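You operate a simulated robot arm through the tools that you are given. There is no shell and no other tool. Be economical: measure what you need, move in short steps, check, and stop when the job is done.

Carry out the task below with a simulated robot arm. There is one attempt and no reset: what you move stays moved.

## Task
Put the pad on the desk before the mixer away on the desk mat.

It is judged by the outcome, as a careful person would: the job done as asked, and still so three seconds after it is handed in. It fails if anything else is knocked over, pushed out of place, dropped, spilled or broken.

## Robot
A 7-joint arm with a two-finger parallel gripper, fixed in place. Base frame: the origin is at the foot of the arm, x ahead of it, y to its left, z up; the work surface is at about z = 0.73. Readings come in m, rad, newtons and seconds.
With the tool pointing down near the work surface it reaches from about 0.18 to 0.68 m from the base axis. Its first joint turns from -1.152 to 1.152 rad. Payload 2.4 kg.
The TCP is the grasp point between the finger pads, 0.03 m short of the fingertips. In the tool frame z runs along the fingers and y along their closing line. The gripper opens to 0.094 m. The fingers are 0.028 m wide and 0.01 m thick; the gripper's body (0.05 by 0.096 m) begins 0.055 m behind the TCP.
Orientation is told as [roll, pitch, yaw] about the base's x, y, z axes, in that order, counted from this pose: with the fingers straight down and closing along the base's y, the tool's x points along the base's -x, its y along +y and its z along -z.

## Interface
- The arm moves only by the tool nudge_tool. Its argument "commands" is a list of rows, each a list of 5 numbers: the finger opening in m, from 0 to 0.094, then the shift along the tool's x, y, z in units of 250 mm (1.0 is 250 mm), then the turn about the tool's z in units of 45 degrees (1.0 is 45 degrees). In form: [[hand, x, y, z, spin], ...]. A call has 1 to 8 rows; each row is the pose to reach, as a shift and turn from the pose commanded when the call began, along the tool's axes at that moment. A call with a number of a shift or a turn outside -1 to 1 is refused whole. Rows are played at 5 a second. More than 0.05 m and 0.15 rad between two rows, or a gripper value outside its range, and nothing of the call is played. Where a pose cannot be reached the arm comes as near as it can. A force on the tool above 40 N (or 10 N above the force at the start of the call, whichever is more), or a blocked arm, ends the call early, and 0.2 s more pass. Each finger travels about 0.153 m/s and halts on what it meets, pressing with about 43 N; the grip force reading is that of the motor and also rises with nothing between the fingers. The clock runs only during rows and for 0.2 s after the last one: add rows that repeat a pose to give the fingers time. It gives the time, the measured TCP pose, the force on the tool (base axes), the opening and the grip force at its end, in the units of the frame above (readings bear some noise).
- Cameras (640 x 400 px; columns grow to the right, rows downward): "scene" is fixed at [0.0398, 0.489, 1.4327]; the picture's right is [-0.66, -0.75, 0.00], its down [-0.58, 0.51, -0.64] and it looks along [0.48, -0.42, -0.77] (base axes); focal length 350 px, centre (320, 200). "wrist" rides on the gripper at [0.076, 0.014, -0.102] in the tool frame; the picture's right is [-0.18, 0.98, 0.00], its down [-0.75, -0.14, -0.64] and it looks along [-0.63, -0.12, 0.77] (tool axes); focal length 243 px, centre (320, 200). There is no depth. A picture from a camera that has moved, and an enlarged one, comes with that camera's place and axes in the base frame and with its lens. The place of the scene camera against the robot may be out by one fixed shift of up to 0.012 m in any direction.
- capture(camera): a new picture of that camera. No time passes.
- inspect(camera, box): a new picture of the part [left, top, right, bottom] of that camera's present view, enlarged. No time passes.
- sign_off(): hands the job in; it is judged then, once.

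Go step by step. Nothing tells you positions but the pictures and the camera data: compare them with the known pose of the tool, close in by small moves and look again before you grip or let go. The budget is 90 turns and 38 pictures, counting those below and the enlarged ones. Unless the task says otherwise, let go and move clear before handing in, and close with one line.

The tools are called after ">>>" as name(argument=value, ...) on one line, values as JSON. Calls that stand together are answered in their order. nudge_tool: Moves the arm, as the interface text tells. Its arguments: {"type":"object","properties":{"commands":{"type":"array"}},"required":["commands"]} The other tools are called the same way: capture (camera) takes a picture; inspect (camera, box) takes an enlarged picture of a part of a camera's view; sign_off () hands the job in.

At the start:

```text
t: 0.0
eef_pos: [0.3679, 0.1639, 0.967]
tool_rot: [-0.001, 0.001, 0.0]
force: [-0.5, -0.5, 0.6]
finger_gap: 0.094
grasp_force: 0.1
```

scene: 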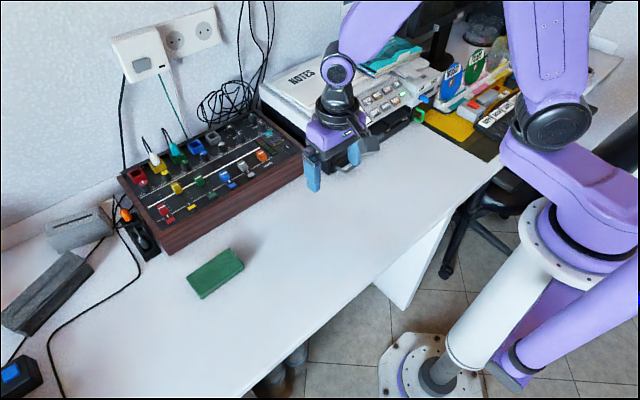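
wrist: 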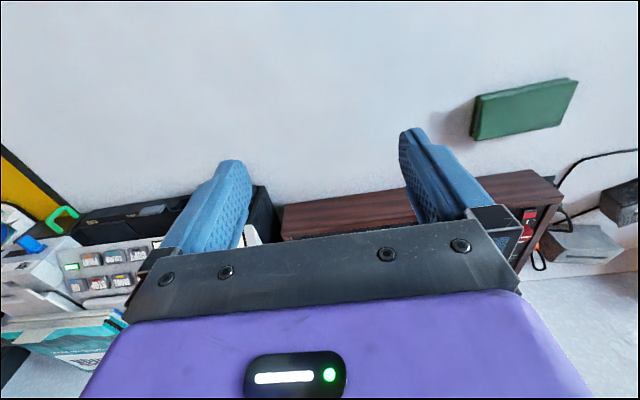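

The green pad lies on the desk in front of the mixer, at about (0.46, 0.42). The mat is probably the yellow and black area on the far right, so I'll look at both more closely.

>>> inspect(camera="scene", box=[380, 20, 620, 170])

>>> inspect(camera="scene", box=[140, 200, 300, 300])

```text
2.67 times, centred on (500, 95) of scene
camera zoom: at [0.0398, 0.489, 1.4327], right [-0.66, -0.75, 0.0], down [-0.58, 0.51, -0.64], along [0.48, -0.42, -0.77], focal length 934 px, centre (-160, 480)
```

zoom: 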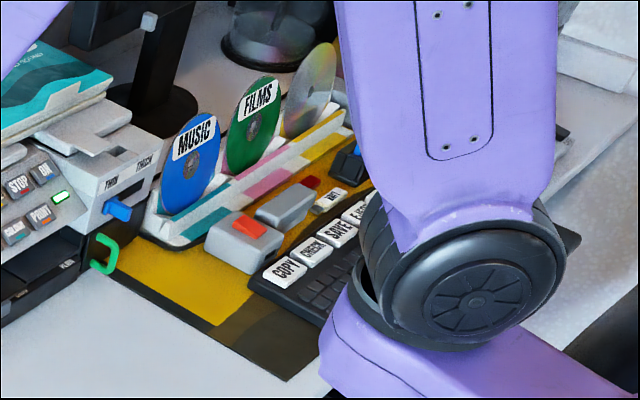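

```text
4.00 times, centred on (220, 250) of scene
camera zoom: at [0.0398, 0.489, 1.4327], right [-0.66, -0.75, 0.0], down [-0.58, 0.51, -0.64], along [0.48, -0.42, -0.77], focal length 1400 px, centre (720, 0)
```

zoom: 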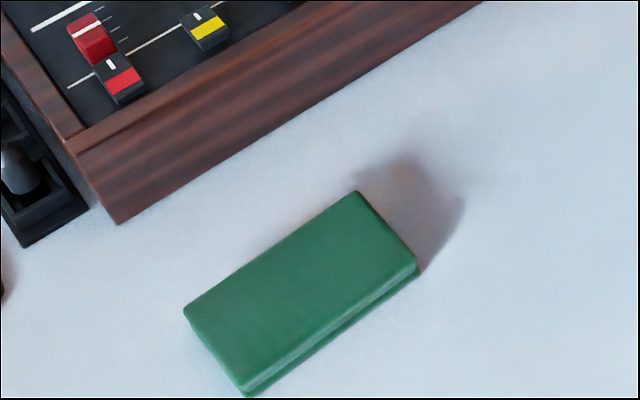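

The pad measures about 0.11 m (along y) by 0.058 m (along x). The mat's free strip is roughly x 0.27–0.47, y −0.34 to −0.445. I'll move over the pad while turning the gripper to close along x.

>>> nudge_tool(commands=[[0.094, -0.057, 0.165, 0.03, -0.167], [0.094, -0.113, 0.33, 0.06, -0.333], [0.094, -0.17, 0.495, 0.1, -0.5], [0.094, -0.227, 0.66, 0.13, -0.667], [0.094, -0.283, 0.825, 0.16, -0.833], [0.094, -0.34, 0.99, 0.2, -1.0], [0.094, -0.34, 0.99, 0.2, -1.0]])

>>> nudge_tool(commands=[[0.094, 0, 0, 0, -0.167], [0.094, 0, 0, 0, -0.333], [0.094, 0, 0, 0, -0.5], [0.094, 0, 0, 0, -0.667], [0.094, 0, 0, 0, -0.833], [0.094, 0, 0, 0, -1.0], [0.094, 0, 0, 0, -1.0]])

>>> capture(camera="wrist")

>>> capture(camera="scene")

```text
t: 1.6
eef_pos: [0.4512, 0.4104, 0.9159]
tool_rot: [0.0, 0.001, 0.788]
force: [-0.2, -0.2, 0.2]
finger_gap: 0.094
grasp_force: 0.0
```

```text
t: 3.2
eef_pos: [0.453, 0.4129, 0.9165]
tool_rot: [0.001, -0.001, 1.573]
force: [-0.2, 1.0, -0.6]
finger_gap: 0.0938
grasp_force: 0.0
```

```text
33 pictures are left
camera wrist: at [0.4387, 0.3351, 1.0188], right [-0.98, 0.18, 0.0], down [0.14, 0.75, 0.64], along [0.12, 0.63, -0.77], focal length 243 px, centre (320, 200)
```

wrist: 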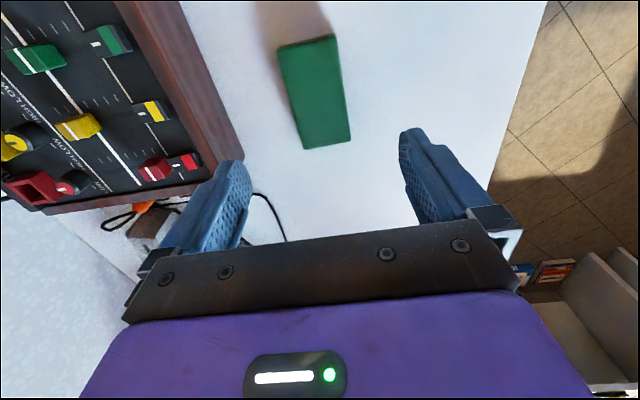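

```text
32 pictures are left
```

scene: 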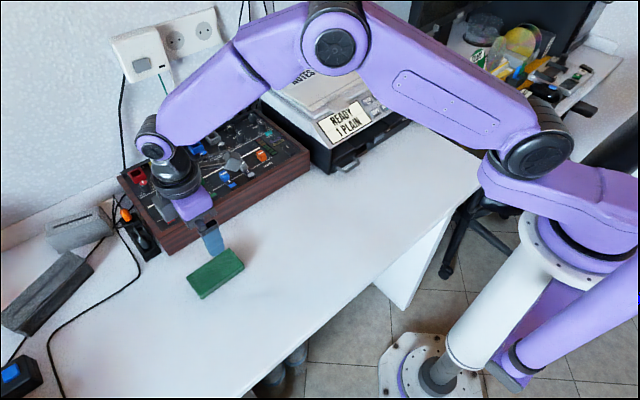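

The wrist view puts the pad centre at about (0.457, 0.4175), squared to the gripper. I'll centre over it, go down to just above it and look.

>>> nudge_tool(commands=[[0.094, -0.02, -0.016, 0.15, 0], [0.094, -0.02, -0.016, 0.3, 0], [0.094, -0.02, -0.016, 0.45, 0], [0.094, -0.02, -0.016, 0.52, 0], [0.094, -0.02, -0.016, 0.52, 0]])

>>> capture(camera="wrist")

>>> inspect(camera="scene", box=[140, 200, 300, 300])

```text
t: 4.4
eef_pos: [0.4577, 0.4168, 0.7845]
tool_rot: [0.002, 0.002, 1.572]
force: [0.5, -0.7, 0.3]
finger_gap: 0.0938
grasp_force: 0.1
```

```text
31 pictures are left
camera wrist: at [0.4433, 0.3399, 0.8878], right [-0.98, 0.18, 0.0], down [0.14, 0.75, 0.64], along [0.12, 0.63, -0.77], focal length 243 px, centre (320, 200)
```

wrist: 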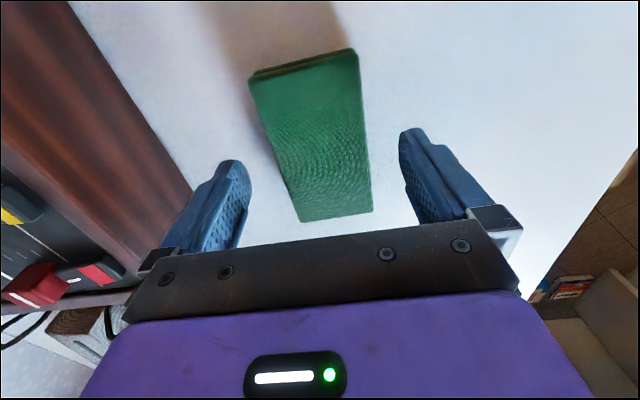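

```text
4.00 times, centred on (220, 250) of scene
camera zoom: at [0.0398, 0.489, 1.4327], right [-0.66, -0.75, 0.0], down [-0.58, 0.51, -0.64], along [0.48, -0.42, -0.77], focal length 1400 px, centre (720, 0)
```

zoom: 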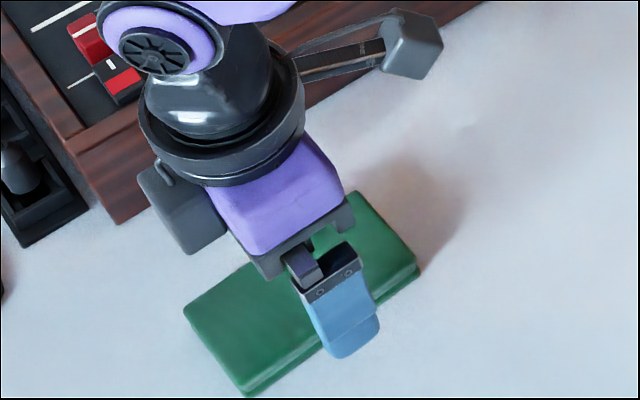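

The pad sits centred between the fingers. I'll lower to just above the desk and close.

>>> nudge_tool(commands=[[0.094, -0.006, 0, 0.05, 0], [0.094, -0.006, 0, 0.085, 0], [0.094, -0.006, 0, 0.085, 0]])

>>> nudge_tool(commands=[[0.07, 0, 0, 0, 0], [0.05, 0, 0, 0, 0], [0.045, 0, 0, 0, 0], [0.045, 0, 0, 0, 0], [0.045, 0, 0, 0, 0]])

```text
t: 5.2
eef_pos: [0.4572, 0.4189, 0.7658]
tool_rot: [0.0, -0.001, 1.57]
force: [-0.5, -0.1, -0.6]
finger_gap: 0.0942
grasp_force: 0.1
```

```text
t: 6.4
eef_pos: [0.457, 0.4185, 0.7649]
tool_rot: [0.001, 0.0, 1.57]
force: [-0.1, -0.6, 0.4]
finger_gap: 0.0591
grasp_force: 43.0
```

The fingers hold the pad at 0.059 m. I'll lift it and check the grip.

>>> nudge_tool(commands=[[0.045, 0, 0, -0.1, 0], [0.045, 0, 0, -0.28, 0], [0.045, 0, 0, -0.46, 0], [0.045, 0, 0, -0.64, 0], [0.045, 0, 0, -0.8, 0], [0.045, 0, 0, -0.8, 0]])

>>> capture(camera="wrist")

```text
t: 7.8
eef_pos: [0.4572, 0.4172, 0.9655]
tool_rot: [0.001, 0.0, 1.572]
force: [-0.7, 0.3, -0.6]
finger_gap: 0.0588
grasp_force: 42.7
```

```text
29 pictures are left
camera wrist: at [0.4425, 0.3412, 1.0677], right [-0.98, 0.18, 0.0], down [0.14, 0.75, 0.64], along [0.12, 0.63, -0.77], focal length 243 px, centre (320, 200)
```

wrist: 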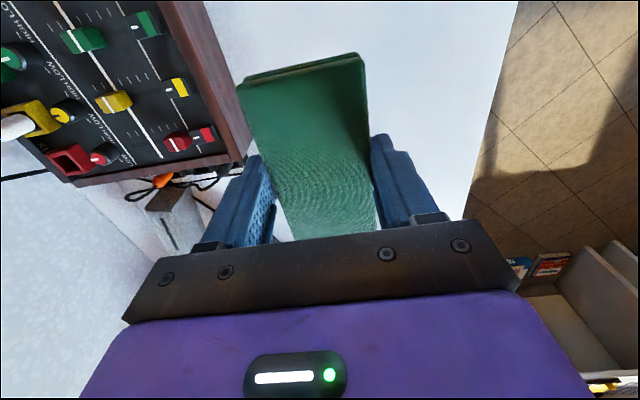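

The grip is good. I'll carry the pad at this height toward the mat, turning back to yaw 0 so its long side lies along x.

>>> nudge_tool(commands=[[0.045, 0.16, 0.065, 0, 0.167], [0.045, 0.32, 0.13, 0, 0.333], [0.045, 0.48, 0.194, 0, 0.5], [0.045, 0.64, 0.26, 0, 0.667], [0.045, 0.8, 0.324, 0, 0.833], [0.045, 0.96, 0.388, 0, 1.0], [0.045, 0.96, 0.388, 0, 1.0]])

>>> nudge_tool(commands=[[0.045, 0.113, -0.113, 0, 0.167], [0.045, 0.226, -0.226, 0, 0.333], [0.045, 0.34, -0.34, 0, 0.5], [0.045, 0.453, -0.453, 0, 0.667], [0.045, 0.566, -0.566, 0, 0.833], [0.045, 0.679, -0.679, 0, 1.0], [0.045, 0.679, -0.679, 0, 1.0]])

>>> capture(camera="wrist")

>>> capture(camera="scene")

```text
t: 9.4
eef_pos: [0.3597, 0.1775, 0.9653]
tool_rot: [-0.001, 0.0, 0.783]
force: [0.0, 0.1, -0.3]
finger_gap: 0.0588
grasp_force: 42.7
```

```text
t: 11.0
eef_pos: [0.3586, -0.0637, 0.965]
tool_rot: [0.001, 0.0, -0.001]
force: [0.1, -0.2, -0.7]
finger_gap: 0.0586
grasp_force: 42.8
```

```text
28 pictures are left
camera wrist: at [0.2834, -0.0488, 1.0672], right [0.19, 0.98, 0.0], down [0.75, -0.14, 0.64], along [0.63, -0.12, -0.77], focal length 243 px, centre (320, 200)
```

wrist: 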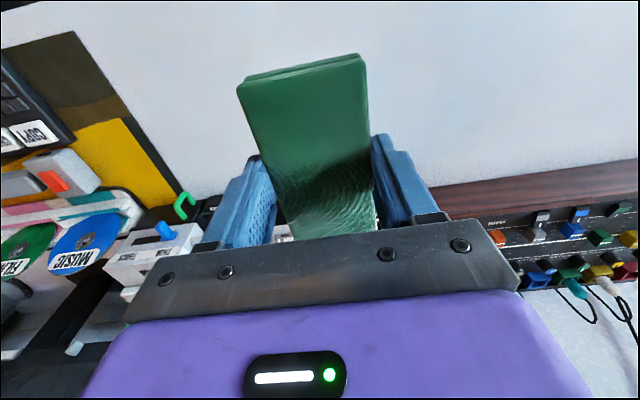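

```text
27 pictures are left
```

scene: 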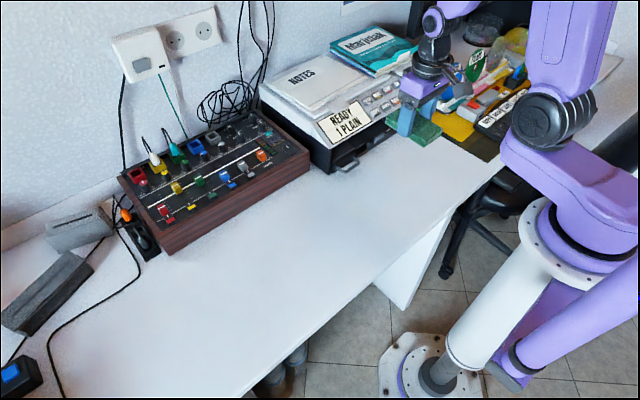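

The mat's left edge is at about y = −0.33, with the keyboard starting near −0.43. I'll move closer, still high, and look again.

>>> nudge_tool(commands=[[0.045, 0, -0.19, 0, 0], [0.045, 0, -0.38, 0, 0], [0.045, 0, -0.57, 0, 0], [0.045, 0, -0.76, 0, 0], [0.045, 0, -0.95, 0, 0], [0.045, 0, -0.95, 0, 0]])

>>> capture(camera="wrist")

```text
t: 12.4
eef_pos: [0.3602, -0.2997, 0.9655]
tool_rot: [0.002, 0.001, -0.001]
force: [0.0, -0.7, -0.6]
finger_gap: 0.0589
grasp_force: 42.8
```

```text
26 pictures are left
camera wrist: at [0.2833, -0.286, 1.0674], right [0.18, 0.98, 0.0], down [0.75, -0.14, 0.64], along [0.63, -0.12, -0.77], focal length 243 px, centre (320, 200)
```

wrist: 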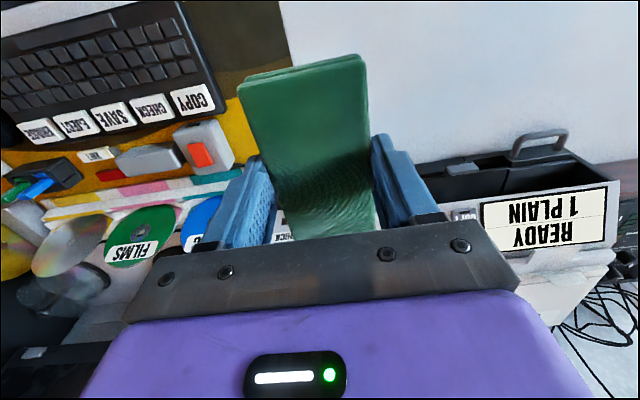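

The free strip is y −0.333 to −0.425, so I'm aiming for the pad centre at (0.37, −0.376). I'll shift over and come part way down, then look.

>>> nudge_tool(commands=[[0.045, -0.02, -0.15, 0, 0], [0.045, -0.04, -0.305, 0, 0], [0.045, -0.04, -0.305, 0.17, 0], [0.045, -0.04, -0.305, 0.34, 0], [0.045, -0.04, -0.305, 0.5, 0], [0.045, -0.04, -0.305, 0.6, 0], [0.045, -0.04, -0.305, 0.6, 0]])

>>> capture(camera="wrist")

>>> inspect(camera="scene", box=[380, 20, 620, 170])

```text
t: 14.0
eef_pos: [0.3708, -0.3748, 0.8154]
tool_rot: [0.001, -0.003, 0.0]
force: [-0.3, 0.4, -0.5]
finger_gap: 0.0586
grasp_force: 43.0
```

```text
25 pictures are left
camera wrist: at [0.2944, -0.3617, 0.9175], right [0.18, 0.98, 0.0], down [0.75, -0.14, 0.64], along [0.63, -0.12, -0.77], focal length 243 px, centre (320, 200)
```

wrist: 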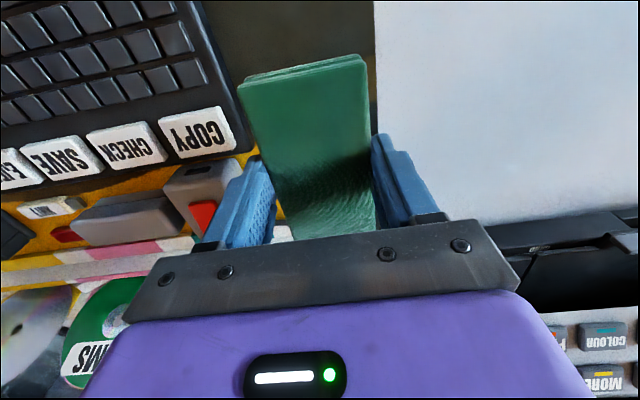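

```text
2.67 times, centred on (500, 95) of scene
camera zoom: at [0.0399, 0.489, 1.4327], right [-0.66, -0.75, 0.0], down [-0.58, 0.51, -0.64], along [0.48, -0.42, -0.77], focal length 934 px, centre (-160, 480)
```

zoom: 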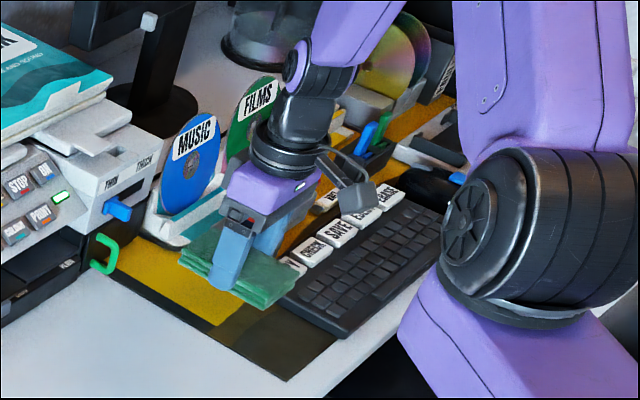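

Wrist measurements put the mat edge at y = −0.332 and the keyboard edge at −0.43. I'll shift 5 mm toward the middle and lower to just above contact.

>>> nudge_tool(commands=[[0.045, 0, -0.022, 0.08, 0], [0.045, 0, -0.022, 0.14, 0], [0.045, 0, -0.022, 0.17, 0], [0.045, 0, -0.022, 0.182, 0], [0.045, 0, -0.022, 0.182, 0]])

>>> inspect(camera="scene", box=[420, 70, 540, 170])

>>> capture(camera="wrist")

```text
t: 15.2
eef_pos: [0.3688, -0.3814, 0.7699]
tool_rot: [0.0, 0.001, 0.0]
force: [0.5, 0.1, -0.4]
finger_gap: 0.0588
grasp_force: 43.0
```

```text
4.00 times, centred on (480, 120) of scene
camera zoom: at [0.0399, 0.489, 1.4327], right [-0.66, -0.75, 0.0], down [-0.58, 0.51, -0.64], along [0.48, -0.42, -0.77], focal length 1400 px, centre (-320, 520)
```

zoom: 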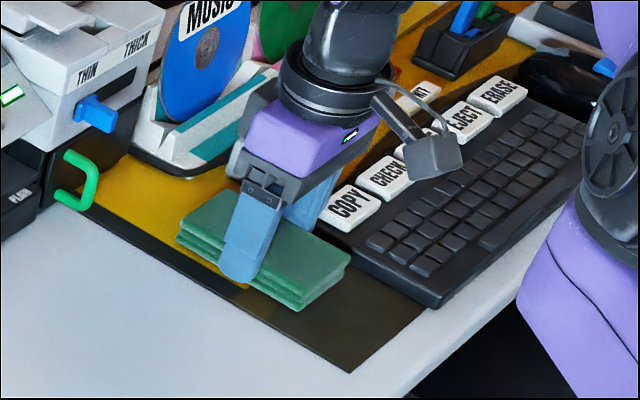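

```text
22 pictures are left
camera wrist: at [0.2937, -0.3677, 0.8719], right [0.18, 0.98, 0.0], down [0.75, -0.14, 0.64], along [0.63, -0.12, -0.77], focal length 243 px, centre (320, 200)
```

wrist: 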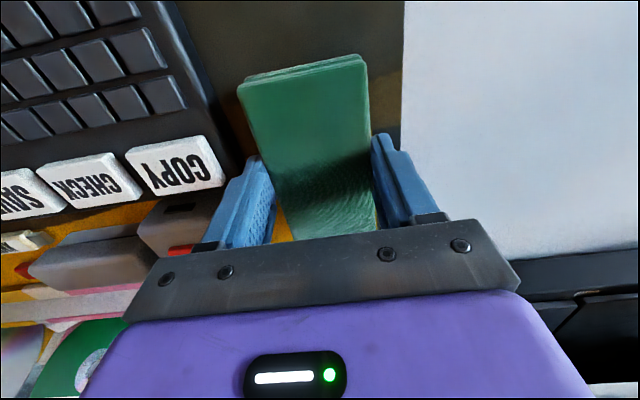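

The pad is over the mat, clear of the keyboard and the mat edge. I'll ease it down the last few millimetres and watch the force.

>>> nudge_tool(commands=[[0.045, 0, 0, 0.006, 0], [0.045, 0, 0, 0.012, 0], [0.045, 0, 0, 0.012, 0]])

```text
t: 16.0
eef_pos: [0.3702, -0.3805, 0.7665]
tool_rot: [-0.001, 0.001, 0.001]
force: [-4.5, 3.6, 22.2]
finger_gap: 0.0587
grasp_force: 43.1
```

Contact shows as about 22 N upward, so the pad is resting on the mat. I'll open a little, staying clear of the keyboard.

>>> nudge_tool(commands=[[0.045, 0, 0, -0.005, 0], [0.06, 0, 0, -0.005, 0], [0.066, 0, 0, -0.005, 0], [0.07, 0, 0, -0.005, 0], [0.07, 0, 0, -0.005, 0]])

>>> capture(camera="wrist")

```text
t: 17.2
eef_pos: [0.3689, -0.3811, 0.7689]
tool_rot: [-0.001, 0.0, 0.0]
force: [-0.1, -0.1, 0.3]
finger_gap: 0.0699
grasp_force: 0.0
```

```text
21 pictures are left
camera wrist: at [0.2936, -0.3674, 0.8703], right [0.18, 0.98, 0.0], down [0.75, -0.14, 0.64], along [0.63, -0.12, -0.77], focal length 243 px, centre (320, 200)
```

wrist: 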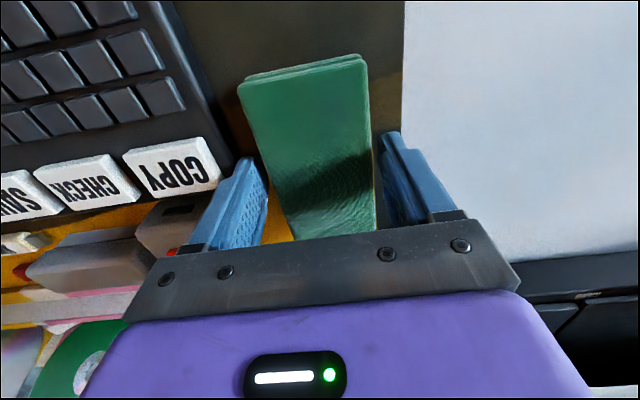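

The fingers are free on both sides and the pad has stayed put. I'll go straight up, then clear, and check.

>>> nudge_tool(commands=[[0.07, 0, 0, -0.06, 0], [0.07, 0, 0, -0.2, 0], [0.07, 0, 0, -0.38, 0], [0.07, 0, 0, -0.56, 0], [0.07, 0, 0, -0.76, 0], [0.07, 0, 0.2, -0.76, 0], [0.07, 0, 0.38, -0.76, 0], [0.07, 0, 0.38, -0.76, 0]])

>>> capture(camera="wrist")

>>> capture(camera="scene")

```text
t: 19.0
eef_pos: [0.37, -0.2864, 0.9591]
tool_rot: [0.001, -0.001, -0.001]
force: [0.2, 0.2, -0.8]
finger_gap: 0.0701
grasp_force: 0.1
```

```text
20 pictures are left
camera wrist: at [0.2934, -0.2724, 1.0611], right [0.18, 0.98, 0.0], down [0.75, -0.14, 0.64], along [0.63, -0.12, -0.77], focal length 243 px, centre (320, 200)
```

wrist: 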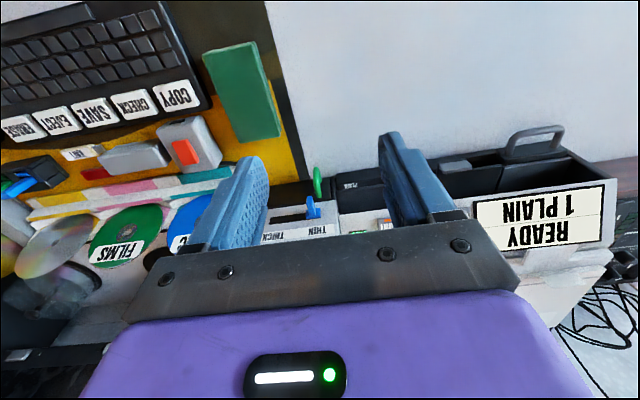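

```text
19 pictures are left
```

scene: 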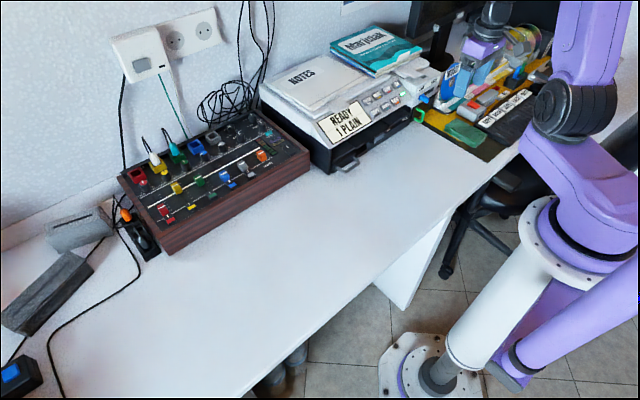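

The pad lies flat and fully on the mat, nothing else has moved, and the arm is clear. I'm handing it in.

>>> sign_off()

```text
The job is handed in.
```

The green pad from in front of the mixer now lies flat on the desk mat, in the free strip beside the keyboard, and nothing else was disturbed.
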